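You operate a simulated robot arm through the tools that you are given. There is no shell and no other tool.

You are at the controls of a simulated robot arm. One attempt, no reset.

JOB
Close the sleeved roll: peel the liner off, fold the ear onto the glue, smooth it.
Fine: white liner strip in the grey scrap tray; orange pad for the creases, back in its place after. What is to be rubbed or washed off counts as gone when no trace of it is left.
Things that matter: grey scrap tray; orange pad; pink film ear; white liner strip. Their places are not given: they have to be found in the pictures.

Only the result counts: the job must be done as asked and must still hold three seconds after the hand-in. Knocking over, shifting, dropping, spilling or breaking anything else fails it. Flat cloth is picked up by pressing the open fingertips on it (5 to 10 N) and closing them slowly along it; thin cloth reads only 2 to 8 mm in the jaws.

ROBOT AND FRAMES
A 7-joint arm with a two-finger gripper, fixed in place. Base frame: the origin is at the foot of the arm, x ahead of it, y to its left, z up; the work surface is at about z = 900. Lengths are in mm, angles in rad, forces in N, time in s.
With the tool pointing down near the work surface it reaches from about 340 to 720 mm from the base axis. Its first joint turns from -1.152 to 1.152 rad. Payload 2.45 kg.
Tool frame: the origin (TCP) lies between the finger pads and is the grasp point; the fingertips stand 26 mm ahead of it; z points along the fingers, y is the line along which they close. The gripper opens to 96 mm. The gripper's body begins 69 mm behind the TCP.
Orientation is that of the tool frame in the base frame, as a unit quaternion [x, y, z, w]. With the fingers straight down and closing along the base's y, the tool's x points along the base's -x, its y along +y and its z along -z.

CONTROLS
- The arm moves only by the tool jog_arm. Its argument "rows" is text: rows parted by semicolons, each of 7 numbers parted by spaces: the shift along the base's x, y, z in mm, then the turn, a rotation vector about the base's x, y, z in rad, then the finger opening in mm, from 0 to 96. In form: dx dy dz ax ay az hand; .... A call has 1 to 20 rows; each row shifts and turns the commanded pose from where the row before left it. A row lasts 0.2 s, in which the tool goes at most 50 mm and 0.15 rad; a call with a longer step from one row to the next is refused whole, and so is a gripper value outside its range. A pose out of reach is approached as far as the arm can. The call stops where the force on the tool passes 40 N (or 10 N more than at its start, if that is more) or the arm is blocked; 0.2 s more then pass. Each finger halts on what it meets, pressing with about 39 N; the grip force reading is that of the motor and also rises with nothing between the fingers. The clock runs only during rows and for 0.2 s after the last one: add rows that do not move to give the fingers time. It gives the time, the measured TCP pose, the force on the tool (base axes), the opening and the grip force at its end, in the units of the frame above (readings bear some noise), with the torque about the TCP (base axes, N m) and any sound that the robot's microphone picked up, and new pictures: "show" is both (left out), scene, wrist or none.
- Cameras (640 x 400 px; columns grow to the right, rows downward): "scene" is fixed at [158.7, -377, 1429.1]; the picture's right is [0.78, -0.62, 0.00], its down [-0.32, -0.40, -0.86] and it looks along [0.54, 0.67, -0.51] (base axes); focal length 214 px, centre (320, 200). "wrist" rides on the gripper at [82, 3, -98] in the tool frame; the picture's right is [-0.04, 1.00, 0.00], its down [-0.73, -0.03, -0.68] and it looks along [-0.68, -0.03, 0.73] (tool axes); focal length 256 px, centre (320, 200).
- point_at(camera, pixels): for up to 12 pixels [column, row] of the newest picture of that camera ("zoom" is the newest enlarged one), the place [x, y, z] in the base frame of the surface seen there, good to about 2 mm, but the place of the scene camera against the robot may be out by one fixed shift of up to 25 mm in any direction. It takes no simulated time.
- close_up(camera, box): a new picture of the part [left, top, right, bottom] of that camera's present view, enlarged. It takes no simulated time.
- job_done(): hands the job in; it is judged then, once.

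Open the gripper and draw the arm clear of the work before you hand the job in, unless the task says otherwise.

The tools are called after "Request:" as a command line: name --argument value ..., lists and objects as JSON in quotes. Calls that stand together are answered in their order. jog_arm: Moves the arm, as the interface text tells. Its arguments: {"type":"object","properties":{"rows":{"type":"string"},"show":{"type":"string","enum":["both","scene","wrist","none"]}},"required":["rows"]} The other tools are called the same way: point_at (camera, pixels) gives the place of the surface under pixels of a picture; close_up (camera, box) takes an enlarged picture of a part of a camera's view; job_done () hands the job in.

At the start:

```text
clock: 0.0
ee_pos: [298.0, -192.2, 1348.3]
tcp_rot: [0.0, 1.0, 0.0, 0.0]
force: [1.3, 0.3, -0.3]
torque: [0.04, -0.01, -0.02]
width: 95.8
grip_force: 0.0
```

scene: 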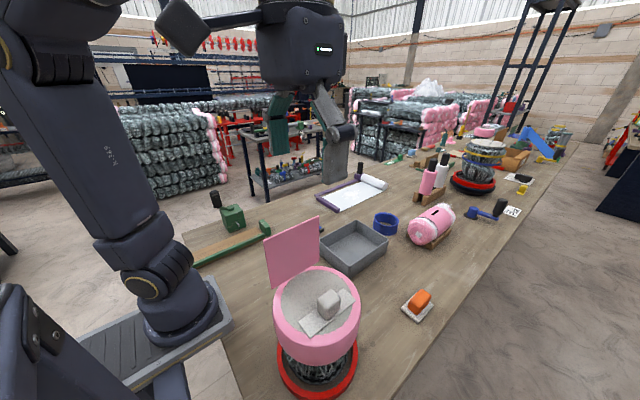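
wrist: 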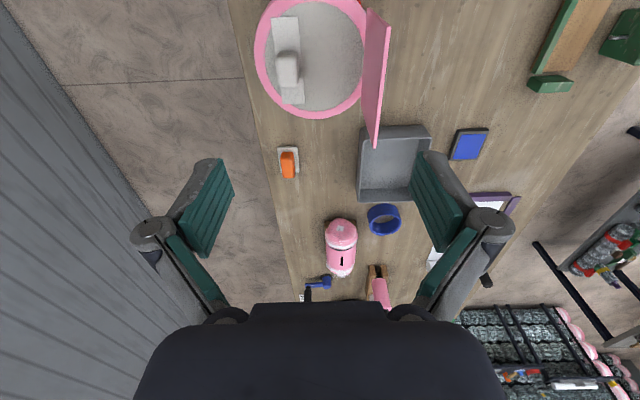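

The scene shows the sleeved roll near (317,310) with the white liner strip and a whitish block at (328,303), the pink ear standing at (292,250), the tray at (355,245) and the orange pad at (420,300). I'll take enlarged views first.

Request:
close_up --camera "scene" --box '[250, 200, 390, 400]'

Request:
close_up --camera "wrist" --box '[240, 0, 450, 210]'

Request:
point_at --camera "wrist" --pixels '[[286, 22], [287, 68], [293, 100], [330, 60], [312, 114], [258, 50], [365, 20], [380, 20], [372, 140], [288, 160], [288, 170], [392, 165]]'

Request:
point_at --camera "scene" --pixels '[[328, 303], [310, 328], [348, 300], [268, 246], [315, 222], [320, 262], [276, 290], [295, 300], [420, 297], [418, 310], [355, 255], [317, 350]]'

```text
2.00 times, centred on (320, 300) of scene
```

zoom: 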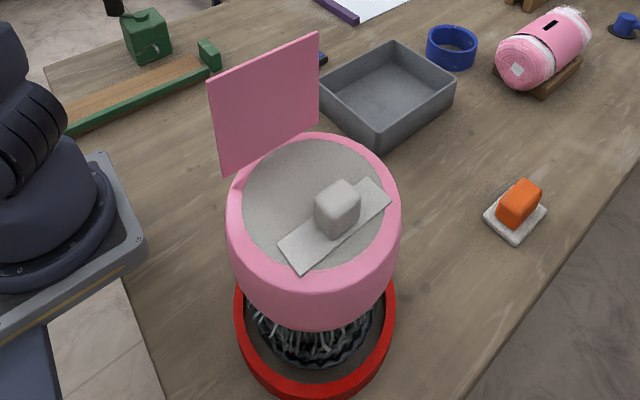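

```text
1.90 times, centred on (345, 105) of wrist
```

zoom: 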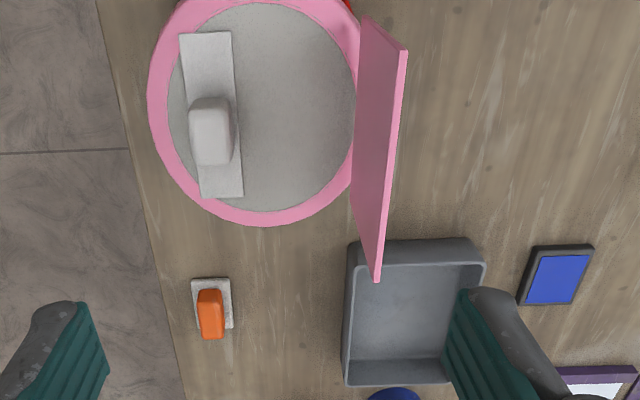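

```text
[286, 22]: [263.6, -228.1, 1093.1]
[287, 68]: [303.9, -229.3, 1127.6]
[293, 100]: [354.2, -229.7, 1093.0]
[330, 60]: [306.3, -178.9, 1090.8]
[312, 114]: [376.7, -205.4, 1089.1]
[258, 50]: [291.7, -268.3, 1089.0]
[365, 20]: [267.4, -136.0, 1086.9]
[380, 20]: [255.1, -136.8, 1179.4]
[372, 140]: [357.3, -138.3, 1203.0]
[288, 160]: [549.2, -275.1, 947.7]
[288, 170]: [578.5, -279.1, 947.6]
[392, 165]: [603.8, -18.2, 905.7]
```

```text
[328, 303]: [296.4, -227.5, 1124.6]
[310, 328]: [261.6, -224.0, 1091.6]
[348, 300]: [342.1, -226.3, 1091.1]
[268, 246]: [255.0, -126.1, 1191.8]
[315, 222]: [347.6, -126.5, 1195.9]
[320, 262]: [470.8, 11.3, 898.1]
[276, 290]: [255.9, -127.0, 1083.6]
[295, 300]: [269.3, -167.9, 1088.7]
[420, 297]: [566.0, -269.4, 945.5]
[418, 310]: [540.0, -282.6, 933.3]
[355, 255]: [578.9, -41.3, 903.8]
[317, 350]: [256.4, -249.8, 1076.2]
```

The zoom shows the liner strip with its block tab at about zoom (210,130). I measure the edges of the block, strip and ear more closely.

Request:
point_at --camera "zoom" --pixels '[[193, 120], [228, 120], [210, 100], [210, 130], [212, 155], [182, 40], [228, 36], [206, 192], [240, 190], [360, 20], [377, 270], [352, 200]]'

Request:
point_at --camera "zoom" --pixels '[[200, 300], [222, 300], [210, 293], [212, 333], [193, 283], [228, 282], [231, 325], [405, 50], [375, 278], [350, 380], [480, 270], [400, 320]]'

```text
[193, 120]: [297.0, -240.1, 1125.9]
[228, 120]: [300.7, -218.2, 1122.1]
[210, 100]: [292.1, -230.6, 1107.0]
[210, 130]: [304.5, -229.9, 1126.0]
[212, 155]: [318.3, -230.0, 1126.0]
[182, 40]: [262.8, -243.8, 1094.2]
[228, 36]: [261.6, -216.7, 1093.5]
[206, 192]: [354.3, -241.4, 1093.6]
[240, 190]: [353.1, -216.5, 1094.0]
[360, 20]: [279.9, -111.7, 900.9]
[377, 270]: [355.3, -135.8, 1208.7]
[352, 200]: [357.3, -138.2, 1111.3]
```

```text
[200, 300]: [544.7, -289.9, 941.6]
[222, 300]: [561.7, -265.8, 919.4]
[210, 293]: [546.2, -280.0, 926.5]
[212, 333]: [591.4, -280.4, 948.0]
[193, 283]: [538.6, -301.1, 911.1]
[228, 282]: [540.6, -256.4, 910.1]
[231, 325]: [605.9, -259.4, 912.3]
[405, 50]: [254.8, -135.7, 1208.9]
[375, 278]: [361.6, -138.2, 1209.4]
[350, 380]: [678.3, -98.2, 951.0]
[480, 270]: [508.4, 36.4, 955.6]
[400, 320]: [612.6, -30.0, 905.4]
```

Block tab spans x 290–322, y −241…−218, z 1093–1126; ear stands at y≈−137. I move over the block and stop at about z 1170 to check.

Request:
jog_arm --rows "7 -38 -20 0 0 0 70;0 0 -45 0 0 0 60;0 0 -45 0 0 0 60;0 0 -40 0 0 0 60;0 0 -28 0 0 0 60;0 0 0 0 0 0 60"

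```text
clock: 1.4
ee_pos: [305.2, -227.5, 1172.9]
tcp_rot: [0.0, 1.0, 0.0, 0.0]
force: [-0.4, 0.2, -1.3]
torque: [-0.02, 0.01, 0.01]
width: 60.2
grip_force: 0.0
```

scene: 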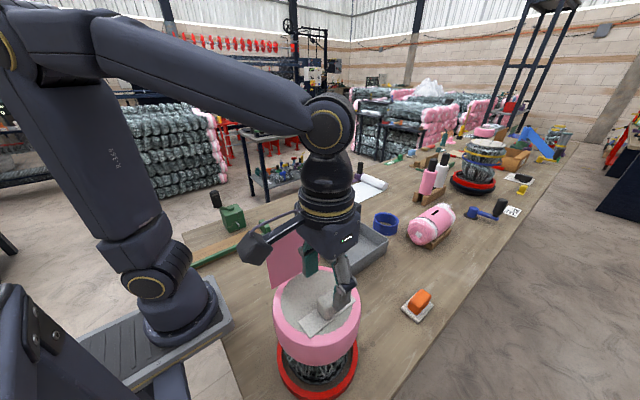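
wrist: 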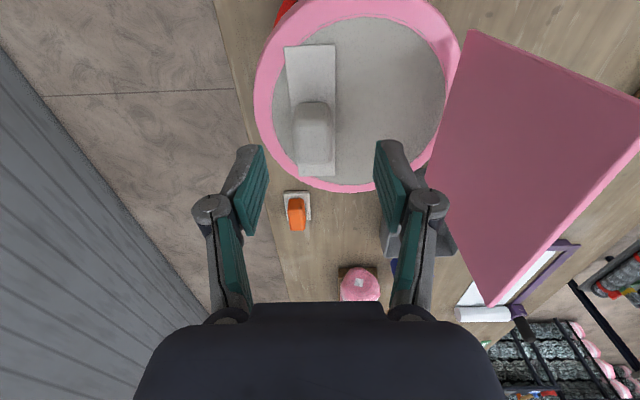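

The block appears at wrist (314,140); I measure it precisely before descending.

Request:
point_at --camera "wrist" --pixels '[[297, 130], [331, 130], [314, 105], [314, 130], [314, 160], [290, 60], [333, 60], [302, 170], [337, 170], [390, 100], [470, 100], [600, 100]]'

Request:
close_up --camera "wrist" --box '[240, 20, 480, 170]'

```text
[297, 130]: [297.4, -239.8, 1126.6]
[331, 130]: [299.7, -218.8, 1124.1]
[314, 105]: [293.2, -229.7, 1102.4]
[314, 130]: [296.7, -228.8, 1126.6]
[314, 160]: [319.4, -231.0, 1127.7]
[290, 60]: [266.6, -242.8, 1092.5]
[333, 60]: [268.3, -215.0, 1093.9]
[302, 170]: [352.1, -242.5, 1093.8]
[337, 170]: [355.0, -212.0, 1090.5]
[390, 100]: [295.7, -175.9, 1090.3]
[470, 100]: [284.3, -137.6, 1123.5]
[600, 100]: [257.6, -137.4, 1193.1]
```

```text
2.67 times, centred on (360, 95) of wrist
```

zoom: 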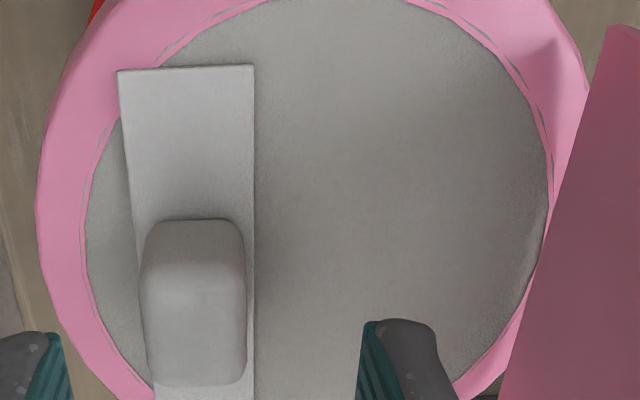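

Block centre about (306,−229.5). Descend to TCP z≈1122 (tips ≈1096, just above the strip) and close.

Request:
jog_arm --rows "1 -1 -25 0 0 0 60;0 -1 -25 0 0 0 60;0 0 0 0 0 0 60;0 0 0 0 0 0 48;0 0 0 0 0 0 38;0 0 0 0 0 0 28;0 0 0 0 0 0 20;0 0 0 0 0 0 15;0 0 0 0 0 0 15"

```text
clock: 3.4
ee_pos: [307.0, -231.1, 1119.3]
tcp_rot: [0.0, 1.0, 0.0, 0.0]
force: [0.3, 0.2, 0.4]
torque: [-0.02, 0.0, 0.01]
width: 24.7
grip_force: 38.9
```

scene: 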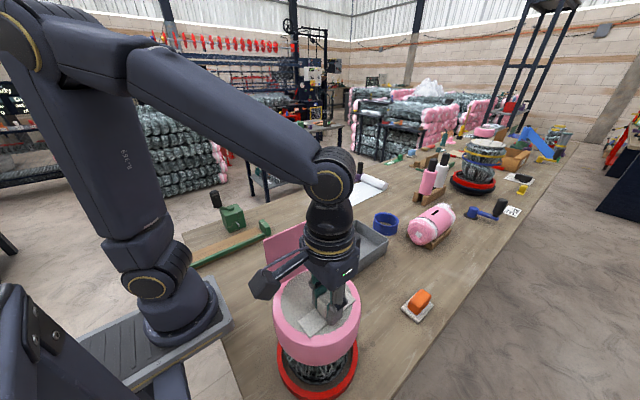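
wrist: 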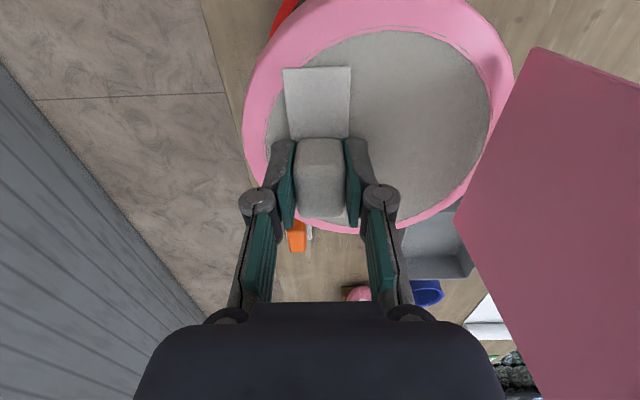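

The block is gripped at 24.7 mm. I lift slowly and watch the force.

Request:
jog_arm --rows "0 0 2 0 0 0 15;0 0 2 0 0 0 15;0 0 3 0 0 0 15;0 0 3 0 0 0 15;0 0 0 0 0 0 15"

```text
clock: 4.6
ee_pos: [306.5, -230.7, 1131.1]
tcp_rot: [0.0, 1.0, -0.001, 0.001]
force: [0.3, 0.6, -3.9]
torque: [0.0, -0.01, 0.01]
width: 24.7
grip_force: 39.1
```

scene: 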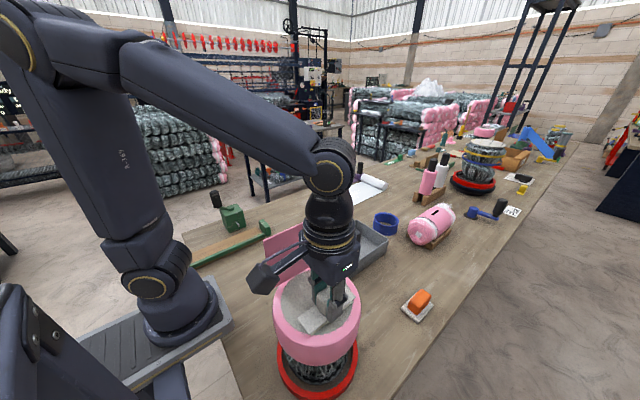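
wrist: 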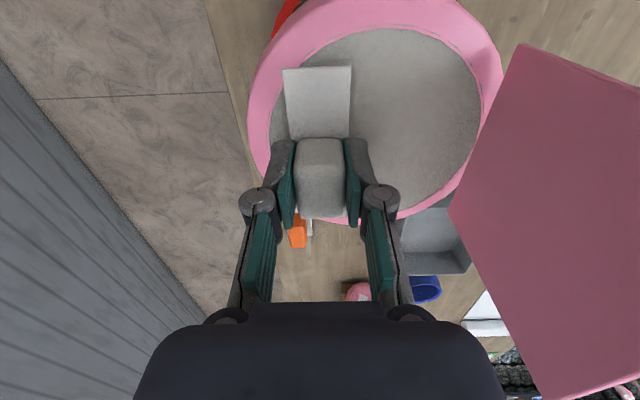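

The strip rides rigidly with the block (force −3.9 N). I lift further and check the disc beneath.

Request:
jog_arm --rows "0 0 20 0 0 0 15;0 0 40 0 0 0 15;0 0 40 0 0 0 15;0 0 30 0 0 0 15;0 0 0 0 0 0 15"

Request:
close_up --camera "wrist" --box '[200, 0, 520, 200]'

Request:
close_up --camera "scene" --box '[240, 200, 400, 380]'

```text
clock: 5.8
ee_pos: [306.9, -231.6, 1261.3]
tcp_rot: [0.0, 1.0, 0.0, 0.0]
force: [-0.6, 0.6, 0.7]
torque: [-0.02, -0.02, 0.01]
width: 24.7
grip_force: 38.7
```

scene: 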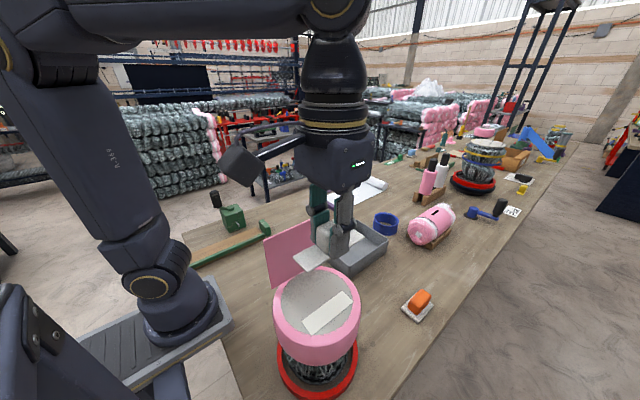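
wrist: 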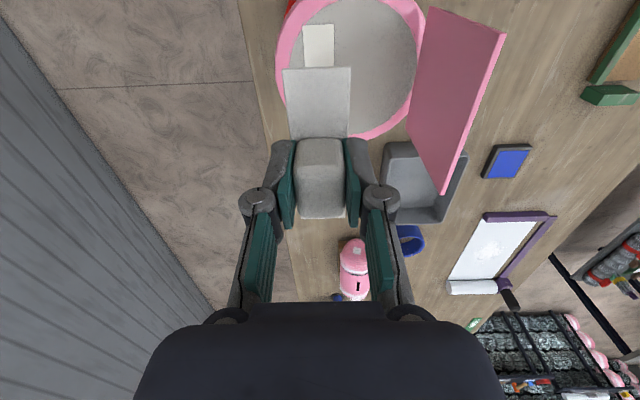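

```text
2.00 times, centred on (360, 100) of wrist
```

zoom: 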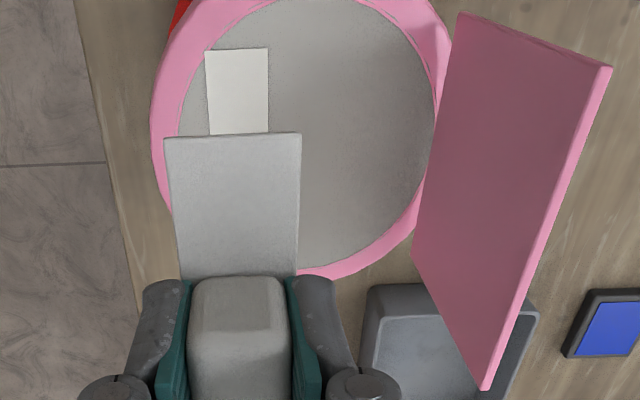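

```text
2.22 times, centred on (320, 290) of scene
```

zoom: 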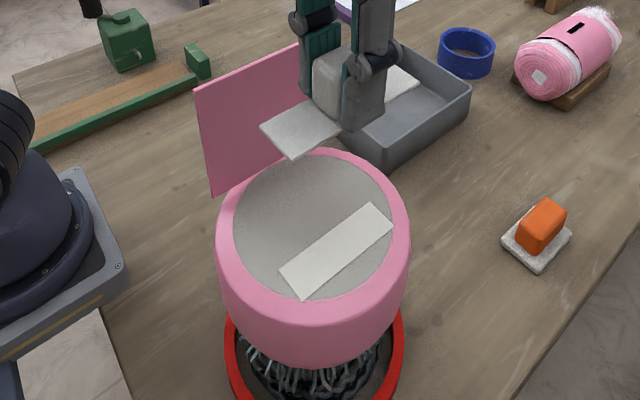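

The liner is off (the white glue strip remains at scene (328,313)) and it is in the jaws. I carry it around the ear (x first, then y) to above the tray.

Request:
jog_arm --rows "20 0 0 0 0 0 15;40 0 0 0 0 0 15;48 0 0 0 0 0 15;48 0 0 0 0 0 15;40 25 0 0 0 0 15;35 30 0 0 0 0 15;30 35 0 0 0 0 15;15 35 -20 0 0 0 15;10 35 -30 0 0 0 15;0 30 -30 0 0 0 15;0 10 -30 0 0 0 15;0 0 0 0 0 0 15"

```text
clock: 8.4
ee_pos: [592.5, -33.9, 1150.0]
tcp_rot: [0.0, 1.0, 0.0, 0.0]
force: [-0.3, -0.9, -0.4]
torque: [-0.02, -0.02, 0.01]
width: 24.5
grip_force: 38.8
```

scene: 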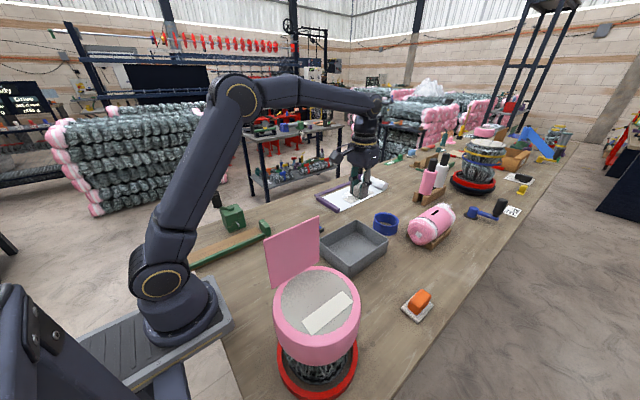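
wrist: 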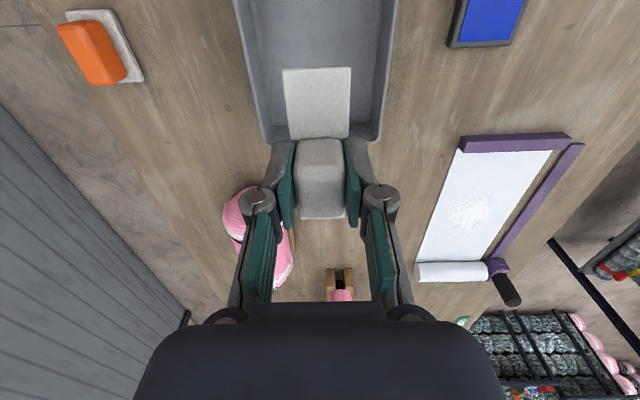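

Now above the tray; I measure tray rim/floor from this view.

Request:
point_at --camera "wrist" --pixels '[[240, 30], [390, 30], [262, 138], [380, 138], [365, 130], [270, 120], [260, 40], [370, 40], [320, 30], [290, 75], [345, 75], [320, 145]]'

Request:
point_at --camera "scene" --pixels '[[321, 244], [353, 223], [388, 238], [353, 272], [383, 216], [385, 232]]'

```text
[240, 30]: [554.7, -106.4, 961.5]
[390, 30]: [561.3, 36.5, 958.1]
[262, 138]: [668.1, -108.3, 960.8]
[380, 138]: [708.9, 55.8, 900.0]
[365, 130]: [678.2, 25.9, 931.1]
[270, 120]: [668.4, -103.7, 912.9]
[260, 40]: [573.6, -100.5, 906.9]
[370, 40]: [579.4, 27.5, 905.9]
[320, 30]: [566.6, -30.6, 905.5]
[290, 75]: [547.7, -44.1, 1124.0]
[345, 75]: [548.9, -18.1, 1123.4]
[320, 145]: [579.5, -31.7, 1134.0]
```

```text
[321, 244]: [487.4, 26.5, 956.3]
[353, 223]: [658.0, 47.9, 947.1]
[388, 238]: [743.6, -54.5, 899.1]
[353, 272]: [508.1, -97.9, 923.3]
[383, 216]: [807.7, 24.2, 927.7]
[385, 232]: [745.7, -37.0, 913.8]
```

Tray interior spans about x 510–675, y −105…30, floor ≈906. I lower to put the strip's underside just on the floor and release.

Request:
jog_arm --rows "0 -2 -45 0 0 0 15;0 0 -50 0 0 0 15;0 0 -50 0 0 0 15;0 0 -40 0 0 0 15;0 0 -15 0 0 0 15;0 0 -8 0 0 0 15;0 0 -4 0 0 0 15;0 0 0 0 0 0 15"

```text
clock: 10.2
ee_pos: [591.6, -35.4, 938.3]
tcp_rot: [0.0, 1.0, 0.0, 0.0]
force: [0.0, -0.8, -0.7]
torque: [0.01, 0.02, 0.01]
width: 24.5
grip_force: 39.0
```

scene: 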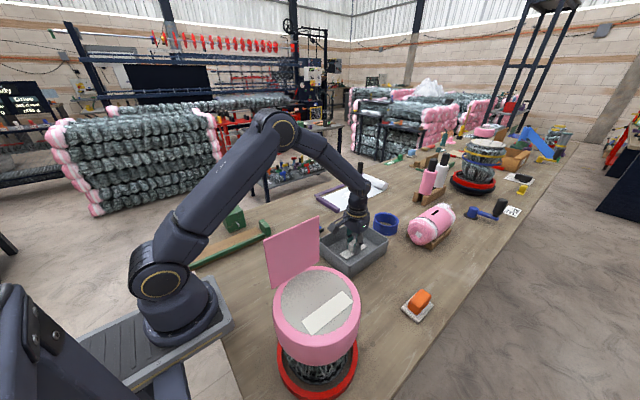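
wrist: 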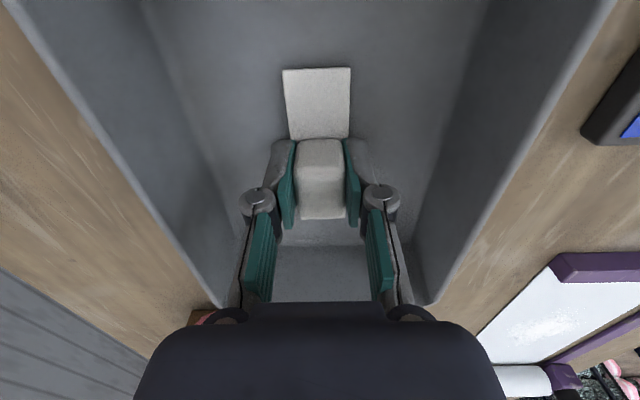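

Strip is over the tray floor with a few mm to go; I lower gently until contact, then open slowly and lift.

Request:
jog_arm --rows "0 0 -2 0 0 0 15;0 0 -2 0 0 0 15;0 0 0 0 0 0 15;0 0 0 0 0 0 27;0 0 0 0 0 0 32;0 0 0 0 0 0 40;0 0 0 0 0 0 50;0 0 0 0 0 0 50;0 0 20 0 0 0 50;0 0 40 0 0 0 50;0 0 45 0 0 0 50;0 0 45 0 0 0 50;0 0 0 0 0 0 50"

```text
clock: 13.0
ee_pos: [588.3, -32.8, 1085.0]
tcp_rot: [0.001, 1.0, 0.0, 0.0]
force: [0.5, 0.0, -0.1]
torque: [-0.02, -0.01, 0.01]
width: 49.8
grip_force: 0.1
```

scene: 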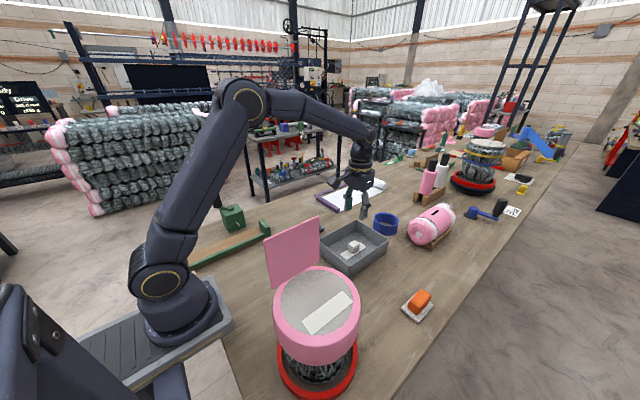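
wrist: 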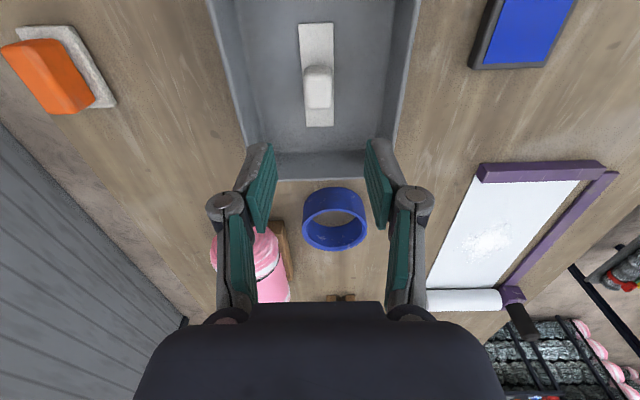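

The liner lies flat in the tray. Next I close the fingers, rise, and position behind the ear (+y side) at about (318,−85) to push it over.

Request:
jog_arm --rows "0 0 45 0 0 0 40;0 0 50 0 0 0 25;-20 0 45 0 0 0 10;-40 0 40 0 0 0 0;-45 -10 20 0 0 0 0;-48 -10 0 0 0 0 0;-48 -10 0 0 0 0 0;-40 -10 0 0 0 0 0;-27 -7 0 0 0 0 0;0 0 0 0 0 0 0;0 0 0 0 0 0 0"

Request:
close_up --camera "wrist" --box '[120, 0, 520, 250]'

```text
refused: row 4 steps farther than a row can; nothing moved
```

```text
1.60 times, centred on (320, 125) of wrist
```

zoom: 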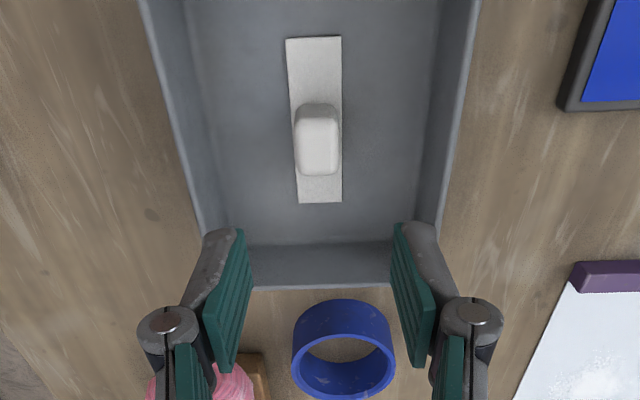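

The call was refused because one row exceeded 50 mm; the liner is confirmed inside the tray. I resend the same path with shorter steps.

Request:
jog_arm --rows "0 0 45 0 0 0 40;0 0 48 0 0 0 25;-20 0 40 0 0 0 10;-30 0 35 0 0 0 0;-40 -10 25 0 0 0 0;-45 -10 7 0 0 0 0;-45 -10 0 0 0 0 0;-40 -10 0 0 0 0 0;-35 -7 0 0 0 0 0;-15 0 0 0 0 0 0;0 0 0 0 0 0 0;0 0 0 0 0 0 0"

Request:
close_up --camera "wrist" --box '[120, 0, 520, 250]'

```text
clock: 15.6
ee_pos: [321.5, -80.3, 1283.7]
tcp_rot: [0.001, 1.0, 0.0, 0.0]
force: [0.1, 0.2, 0.6]
torque: [0.04, 0.01, -0.03]
width: 0.1
grip_force: 28.3
```

scene: 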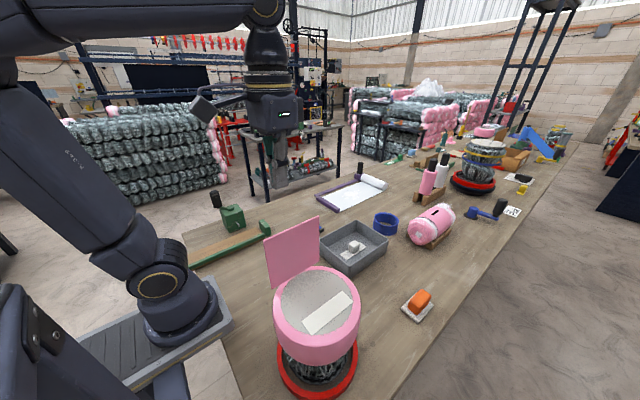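
wrist: 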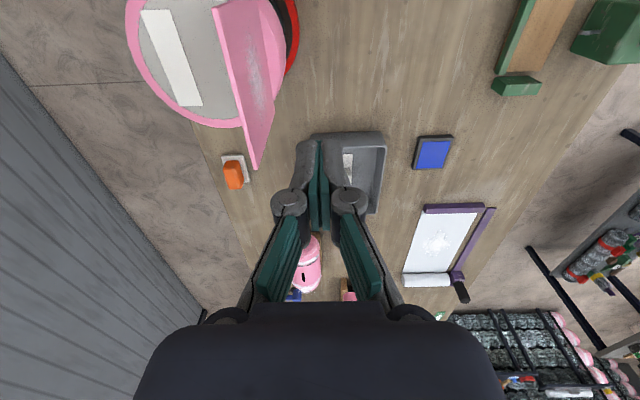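

```text
1.60 times, centred on (320, 125) of wrist
```

zoom: 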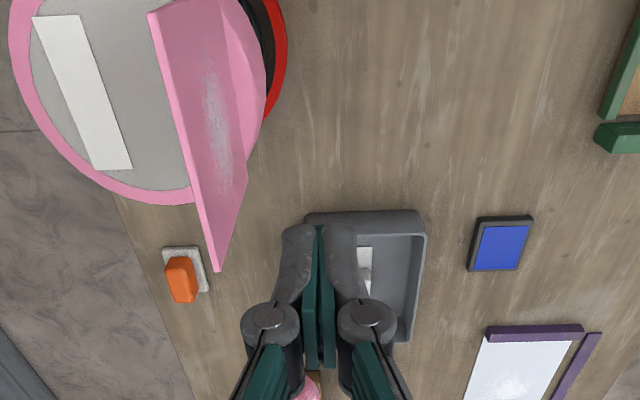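

The ear's outer face shows whitish crease marks at zoom (215,120), to be rubbed away with the pad later. I measure outer face, hinge and creases.

Request:
point_at --camera "zoom" --pixels '[[190, 30], [165, 20], [200, 210], [217, 262], [215, 120], [212, 75], [222, 165], [245, 180], [225, 20], [250, 100], [235, 60], [152, 15]]'

Request:
close_up --camera "wrist" --box '[200, 0, 300, 180]'

```text
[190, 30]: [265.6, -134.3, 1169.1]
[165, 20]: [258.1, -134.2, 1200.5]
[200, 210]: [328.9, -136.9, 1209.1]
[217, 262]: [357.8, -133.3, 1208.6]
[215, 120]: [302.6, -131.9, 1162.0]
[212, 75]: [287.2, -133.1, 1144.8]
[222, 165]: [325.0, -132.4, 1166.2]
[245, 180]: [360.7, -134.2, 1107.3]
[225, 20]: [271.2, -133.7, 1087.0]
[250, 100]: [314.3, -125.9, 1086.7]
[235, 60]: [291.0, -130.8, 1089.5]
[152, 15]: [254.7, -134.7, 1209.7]
```

```text
2.22 times, centred on (250, 90) of wrist
```

zoom: 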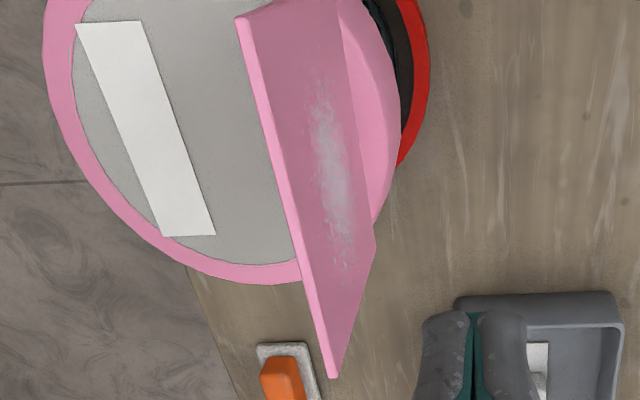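

Outer face y≈−133, hinge z≈1088, height ≈120. I descend behind it to tip z≈1180 and approach to just before contact.

Request:
jog_arm --rows "0 0 -40 0 0 0 0;-4 0 -38 0 0 0 0;-4 -15 0 0 0 0 0;0 -15 0 0 0 0 0;0 -6 0 0 0 0 0;0 0 0 0 0 0 0"

```text
clock: 17.0
ee_pos: [314.9, -117.1, 1206.9]
tcp_rot: [0.0, 1.0, 0.0, 0.0]
force: [0.3, 0.3, 0.0]
torque: [-0.02, -0.01, 0.03]
width: 0.4
grip_force: 28.2
```

scene: 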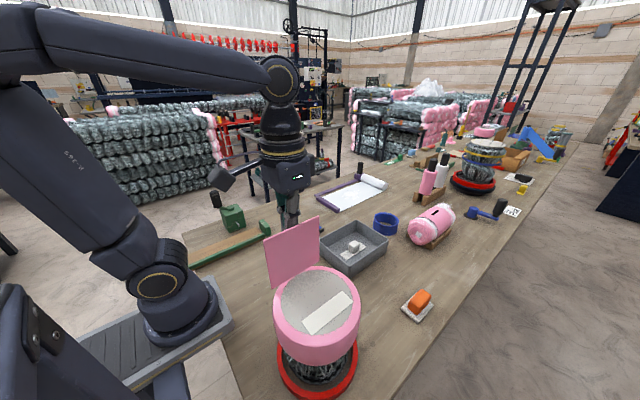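
wrist: 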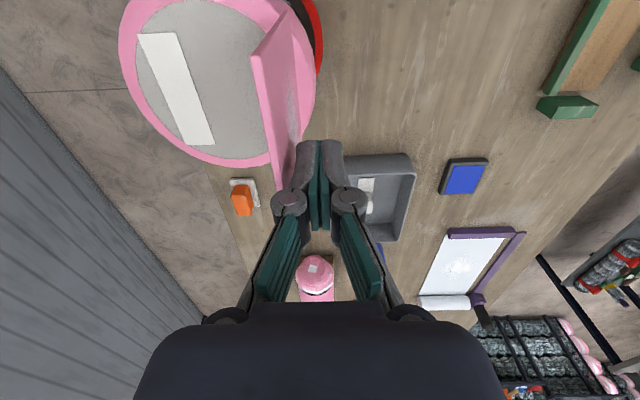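

The fingertips are just behind the ear with no contact yet. I push gently through the first ~30° of the arc.

Request:
jog_arm --rows "0 -6 0 0 0 0 0;0 -8 0 0 0 0 0;0 -8 -1 0 0 0 0;0 -8 -1.7 0 0 0 0;0 -7.6 -2 0 0 0 0;0 -7.4 -3 0 0 0 0;0 -7.3 -3.4 0 0 0 0;0 0 0 0 0 0 0"

```text
clock: 18.8
ee_pos: [315.3, -170.6, 1195.9]
tcp_rot: [0.0, 1.0, 0.0, 0.0]
force: [-0.4, 0.6, -0.3]
torque: [0.0, -0.01, -0.01]
width: 0.0
grip_force: 28.8
```

scene: 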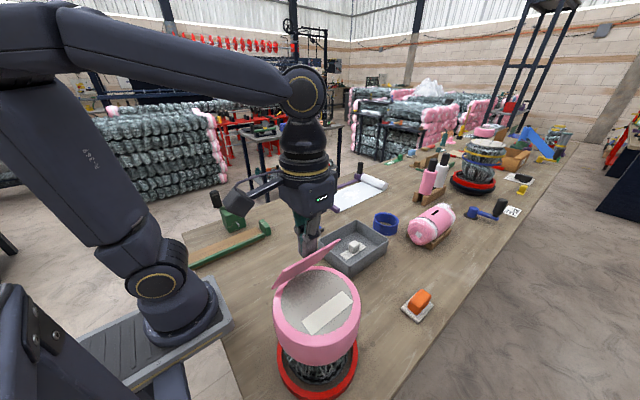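
wrist: 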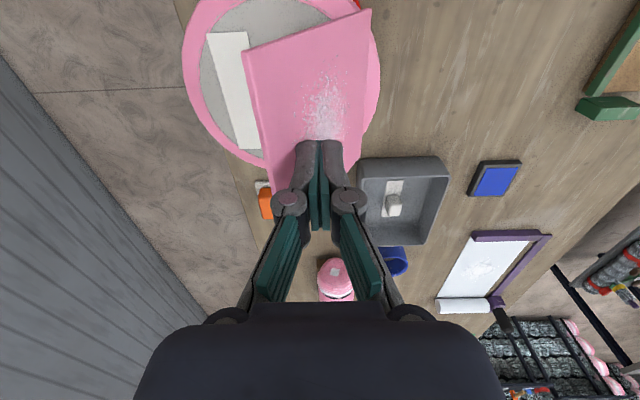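

The ear swings over as planned with hardly any force. I continue the arc down to the glue.

Request:
jog_arm --rows "0 -6.8 -4.2 0 0 0 0;0 -6.6 -4.6 0 0 0 0;0 -6 -5.3 0 0 0 0;0 -5.7 -5.8 0 0 0 0;0 -5 -6.2 0 0 0 0;0 -4.5 -6.6 0 0 0 0;0 -3.9 -7 0 0 0 0;0 -3.3 -7.3 0 0 0 0;0 -2.6 -7.6 0 0 0 0;0 -2 -7.8 0 0 0 0;0 -1.2 -6 0 0 0 0;0 0 0 0 0 0 0"

```text
clock: 21.4
ee_pos: [312.4, -218.3, 1126.4]
tcp_rot: [0.001, 1.0, -0.001, -0.001]
force: [-0.3, 0.2, 0.8]
torque: [-0.02, -0.01, -0.02]
width: 0.3
grip_force: 28.5
```

scene: 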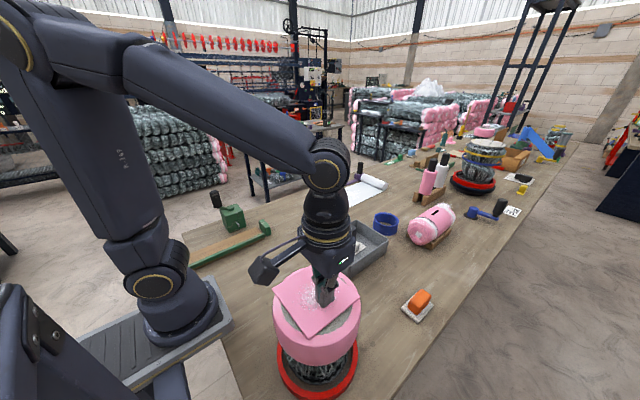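
wrist: 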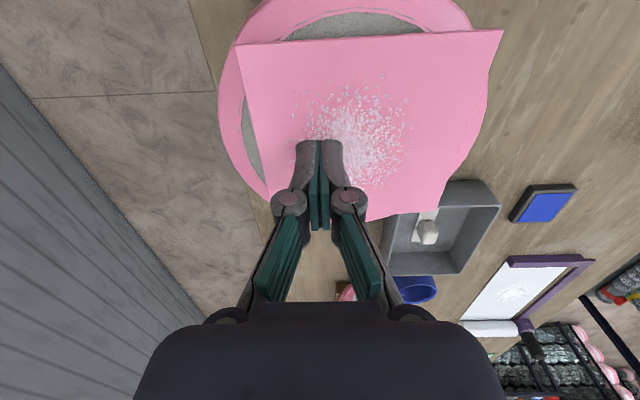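

The ear is nearly flat over the disc. I press down in small steps to bring it onto the glue, watching the force.

Request:
jog_arm --rows "0 0 -3 0 0 0 0;0 -2 -3 0 0 0 0;0 -1 -2 0 0 0 0;0 0 -1 0 0 0 0;0 0 0 0 0 0 0" --show "wrist"

```text
clock: 22.6
ee_pos: [314.7, -220.4, 1119.0]
tcp_rot: [0.0, 1.0, -0.001, 0.001]
force: [-8.1, 7.4, 31.4]
torque: [0.27, 0.22, -0.01]
width: 6.1
grip_force: 28.6
```

wrist: 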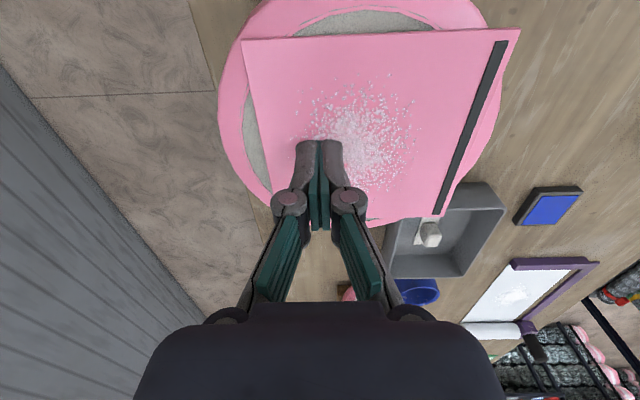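

Pressed at 31 N; the ear lies flat on the glue. I lift off straight up and check whether it stays.

Request:
jog_arm --rows "0 0 3 0 0 0 0;0 0 10 0 0 0 0;0 0 30 0 0 0 0;0 0 45 0 0 0 0;0 0 45 0 0 0 0;0 0 0 0 0 0 0"

Request:
close_up --camera "wrist" --box '[180, 0, 500, 200]'

Request:
close_up --camera "scene" --box '[240, 220, 400, 400]'

```text
clock: 24.0
ee_pos: [313.8, -222.1, 1249.8]
tcp_rot: [0.0, 1.0, 0.0, 0.0]
force: [0.6, -0.1, -0.2]
torque: [-0.02, -0.02, 0.01]
width: 0.0
grip_force: 28.3
```

scene: 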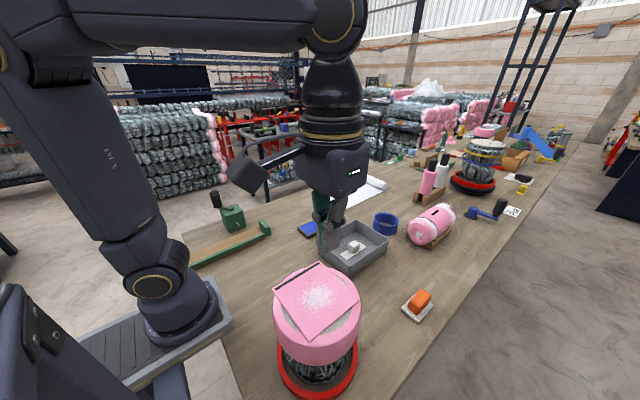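
wrist: 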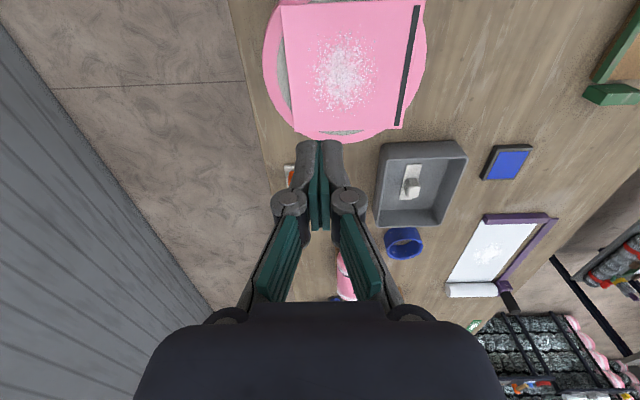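

```text
2.00 times, centred on (340, 100) of wrist
```

zoom: 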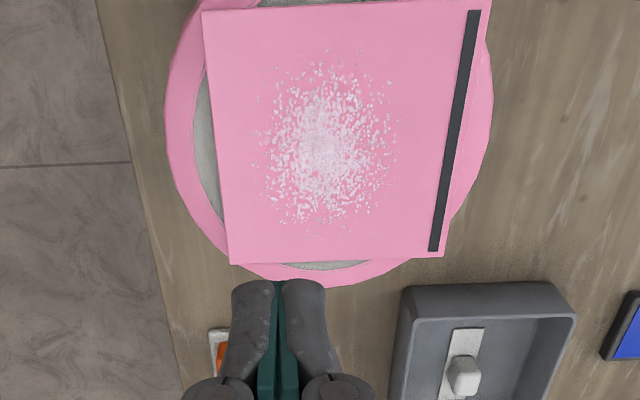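

```text
2.22 times, centred on (320, 310) of scene
```

zoom: 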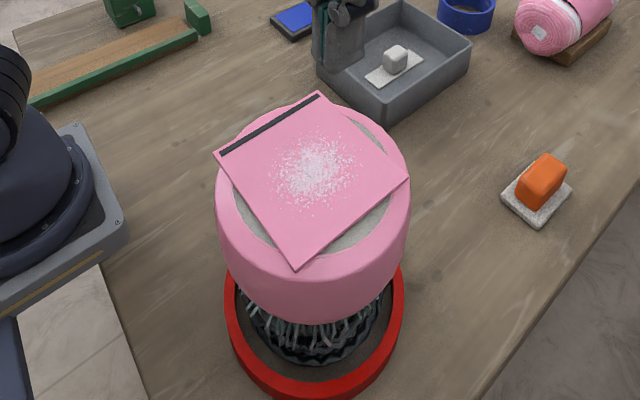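

The ear stays stuck down; creases are a speckled patch at zoom centre. I measure the patch and ear surface.

Request:
close_up --camera "wrist" --box '[260, 0, 440, 130]'

Request:
point_at --camera "wrist" --pixels '[[308, 70], [382, 70], [343, 25], [343, 115], [343, 70], [285, 8], [412, 8], [297, 128], [400, 126], [388, 70], [290, 60], [320, 40]]'

```text
3.08 times, centred on (350, 65) of wrist
```

zoom: 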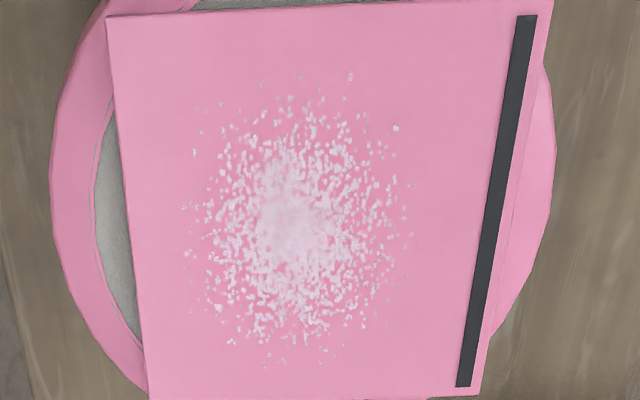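

```text
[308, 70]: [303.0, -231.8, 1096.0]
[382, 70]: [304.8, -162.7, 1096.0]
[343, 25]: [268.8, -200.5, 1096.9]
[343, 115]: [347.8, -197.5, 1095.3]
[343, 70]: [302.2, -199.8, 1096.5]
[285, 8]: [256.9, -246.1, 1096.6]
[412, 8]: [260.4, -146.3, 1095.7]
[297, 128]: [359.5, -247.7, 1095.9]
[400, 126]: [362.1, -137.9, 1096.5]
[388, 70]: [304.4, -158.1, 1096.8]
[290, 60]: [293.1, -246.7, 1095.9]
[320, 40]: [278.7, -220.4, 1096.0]
```

Patch spans x≈265–350, y≈−235…−162 on the surface z≈1096. Now I go look at the orange pad from above, opening the gripper.

Request:
jog_arm --rows "20 -5 0 0 0 0 20;40 -10 0 0 0 0 40;45 -10 0 0 0 0 60;45 -10 0 0 0 0 60;45 -10 -10 0 0 0 60;40 -10 -25 0 0 0 60;19 -2 -40 0 0 0 60;0 0 -45 0 0 0 60;0 0 -40 0 0 0 60;0 0 0 0 0 0 60"

Request:
close_up --camera "wrist" --box '[220, 20, 420, 220]'

```text
clock: 26.2
ee_pos: [569.9, -278.5, 1088.2]
tcp_rot: [-0.001, 1.0, -0.001, 0.0]
force: [0.3, 0.4, 0.4]
torque: [-0.03, 0.01, 0.03]
width: 60.1
grip_force: 0.1
```

scene: 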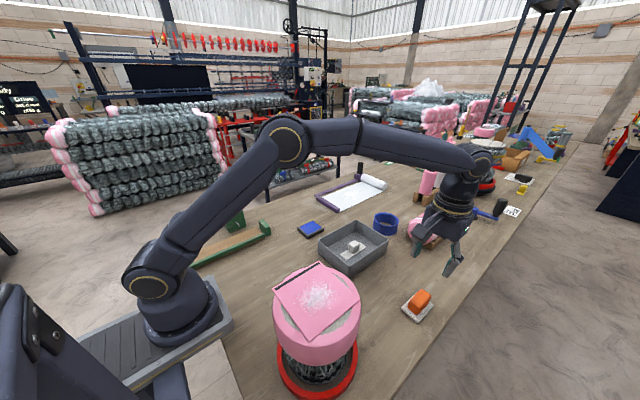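
wrist: 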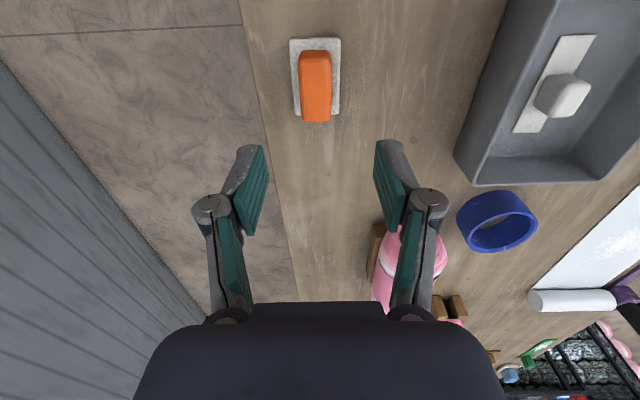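

```text
2.00 times, centred on (320, 120) of wrist
```

zoom: 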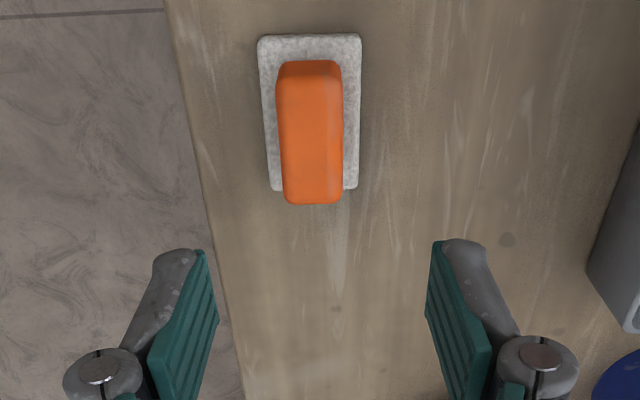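

I measure the pad and the white plate beneath it.

Request:
point_at --camera "zoom" --pixels '[[282, 120], [340, 120], [310, 63], [310, 90], [312, 140], [312, 198], [262, 40], [358, 42], [274, 185], [354, 184], [278, 80], [338, 190]]'

Request:
point_at --camera "scene" --pixels '[[403, 305], [416, 319], [433, 307], [419, 313], [424, 294], [413, 308]]'

Request:
close_up --camera "scene" --box '[390, 280, 450, 330]'

```text
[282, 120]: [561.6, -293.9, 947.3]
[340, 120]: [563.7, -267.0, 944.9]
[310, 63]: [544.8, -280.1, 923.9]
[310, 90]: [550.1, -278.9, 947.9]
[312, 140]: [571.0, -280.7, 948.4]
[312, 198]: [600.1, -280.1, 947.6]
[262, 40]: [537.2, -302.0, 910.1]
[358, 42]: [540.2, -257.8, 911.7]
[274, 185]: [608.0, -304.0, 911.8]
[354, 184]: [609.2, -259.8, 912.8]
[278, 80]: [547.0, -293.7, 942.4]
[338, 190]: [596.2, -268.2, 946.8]
```

```text
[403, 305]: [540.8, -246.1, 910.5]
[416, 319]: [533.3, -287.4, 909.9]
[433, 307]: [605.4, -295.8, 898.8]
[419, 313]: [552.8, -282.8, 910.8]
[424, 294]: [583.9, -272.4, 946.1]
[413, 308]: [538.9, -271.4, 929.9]
```

```text
8.00 times, centred on (420, 305) of scene
```

zoom: 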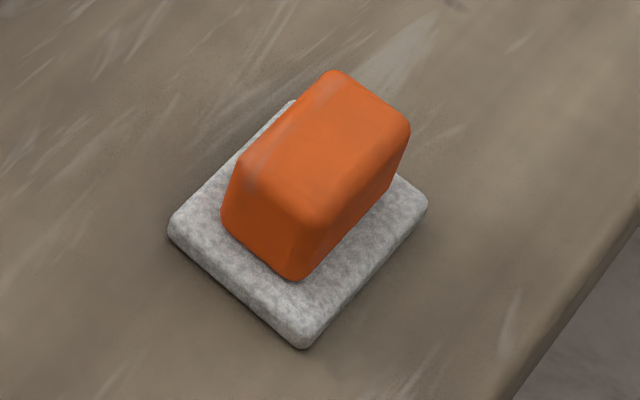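

Orange block centre ≈(573,−280), 28 mm wide, z 912–948, on a felt-like slab 44×71 mm (possibly its sole). I descend to TCP z≈942 and grip the orange block.

Request:
jog_arm --rows "3 -2 -45 0 0 0 60;0 0 -45 0 0 0 60;0 0 -40 0 0 0 60;0 0 -16 0 0 0 60;0 0 0 0 0 0 60;0 0 0 0 0 0 48;0 0 0 0 0 0 38;0 0 0 0 0 0 30;0 0 0 0 0 0 22;0 0 0 0 0 0 15;0 0 0 0 0 0 15"

```text
clock: 28.6
ee_pos: [571.7, -282.0, 947.5]
tcp_rot: [0.0, 1.0, 0.0, 0.0]
force: [0.3, -0.3, -0.2]
torque: [0.01, 0.01, -0.01]
width: 28.7
grip_force: 39.0
```

scene: 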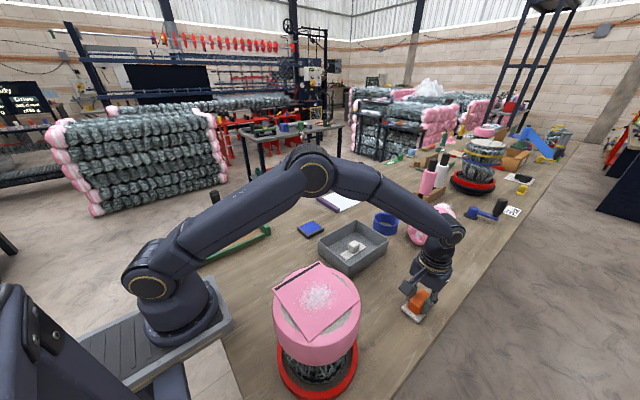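
wrist: 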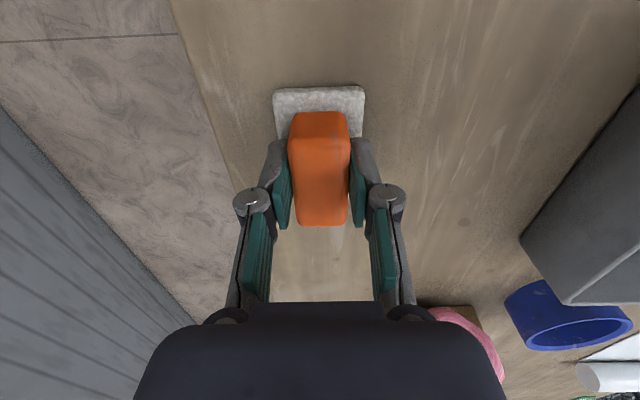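

Gripped at 28.7 mm. I lift a little to see whether the slab comes along.

Request:
jog_arm --rows "0 0 5 0 0 0 15;0 0 15 0 0 0 15;0 0 30 0 0 0 15;0 0 0 0 0 0 15"

Request:
close_up --camera "scene" --box '[370, 240, 470, 340]'

```text
clock: 29.6
ee_pos: [571.4, -278.3, 994.0]
tcp_rot: [0.0, 1.0, 0.0, 0.0]
force: [-0.1, 0.0, -1.5]
torque: [-0.02, -0.01, -0.02]
width: 29.0
grip_force: 38.8
```

scene: 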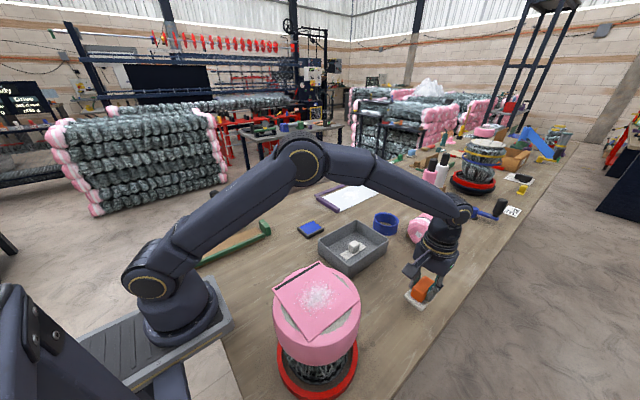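
wrist: 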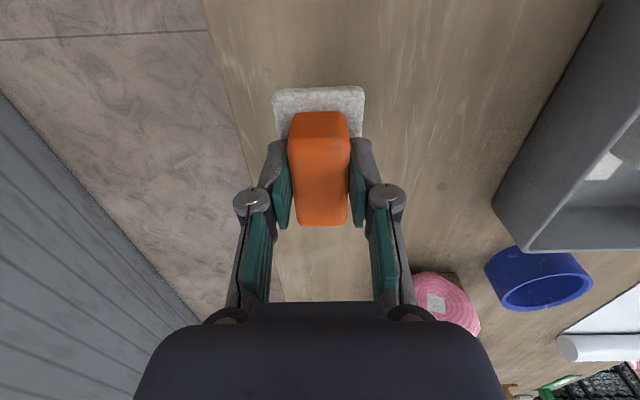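

```text
4.00 times, centred on (420, 290) of scene
```

zoom: 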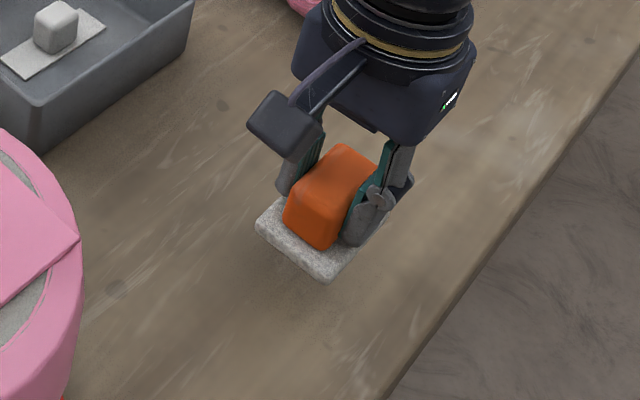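

The felt slab is the pad's sole (underside ≈45 mm below TCP). I raise it and carry it above the creases at about (304,−198).

Request:
jog_arm --rows "0 0 45 0 0 0 15;0 0 48 0 0 0 15;0 0 48 0 0 0 15;0 0 48 0 0 0 15;-30 10 16 0 0 0 15;-45 15 0 0 0 0 15;-45 15 0 0 0 0 15;-45 15 0 0 0 0 15;-45 12 0 0 0 0 15;-40 9 0 0 0 0 15;-15 5 0 0 0 0 15;0 0 -25 0 0 0 15;0 0 -20 0 0 0 15;0 0 -12 0 0 0 15;0 0 0 0 0 0 15"

Request:
close_up --camera "scene" --box '[240, 220, 400, 400]'

```text
clock: 32.8
ee_pos: [305.8, -197.0, 1144.7]
tcp_rot: [0.001, 1.0, 0.001, 0.0]
force: [-0.7, -0.1, -1.3]
torque: [0.0, -0.04, -0.03]
width: 28.9
grip_force: 39.2
```

scene: 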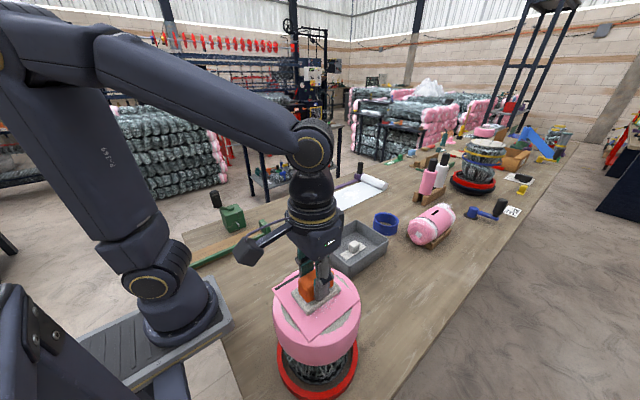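
wrist: 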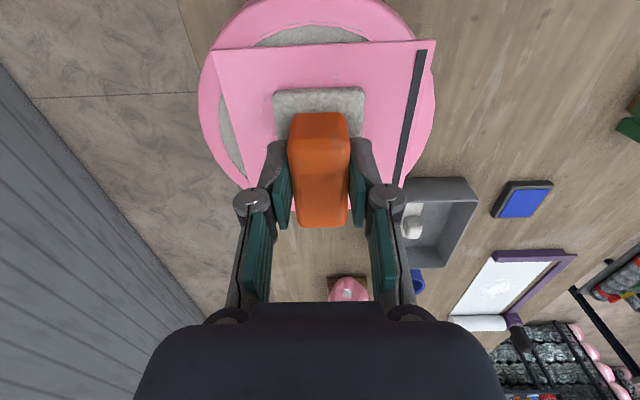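

```text
2.22 times, centred on (320, 310) of scene
```

zoom: 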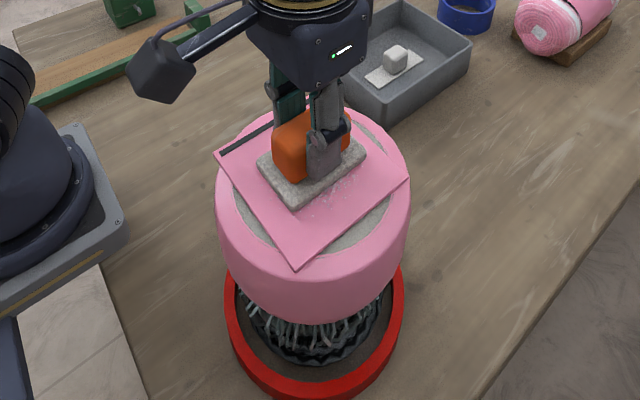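

The sole hovers just above the ear. I lower in 1 mm steps to find contact force.

Request:
jog_arm --rows "0 0 -1 0 0 0 15;0 0 -1 0 0 0 15;0 0 -1 0 0 0 15;0 0 0 0 0 0 15" --show "none"

```text
clock: 33.8
ee_pos: [306.0, -197.4, 1142.6]
tcp_rot: [0.0, 1.0, -0.001, 0.002]
force: [-0.3, 0.8, 23.5]
torque: [0.54, 0.15, -0.02]
width: 28.9
grip_force: 39.2
```

Contact at 23.5 N; I ease off by 1.5 mm to lighten it and read again.

Request:
jog_arm --rows "0 0 1.5 0 0 0 15;0 0 0 0 0 0 15" --show "none"

```text
clock: 34.4
ee_pos: [307.6, -197.8, 1142.4]
tcp_rot: [0.0, 1.0, 0.0, 0.001]
force: [4.3, 1.0, 11.4]
torque: [0.04, -0.29, 0.0]
width: 29.0
grip_force: 38.8
```

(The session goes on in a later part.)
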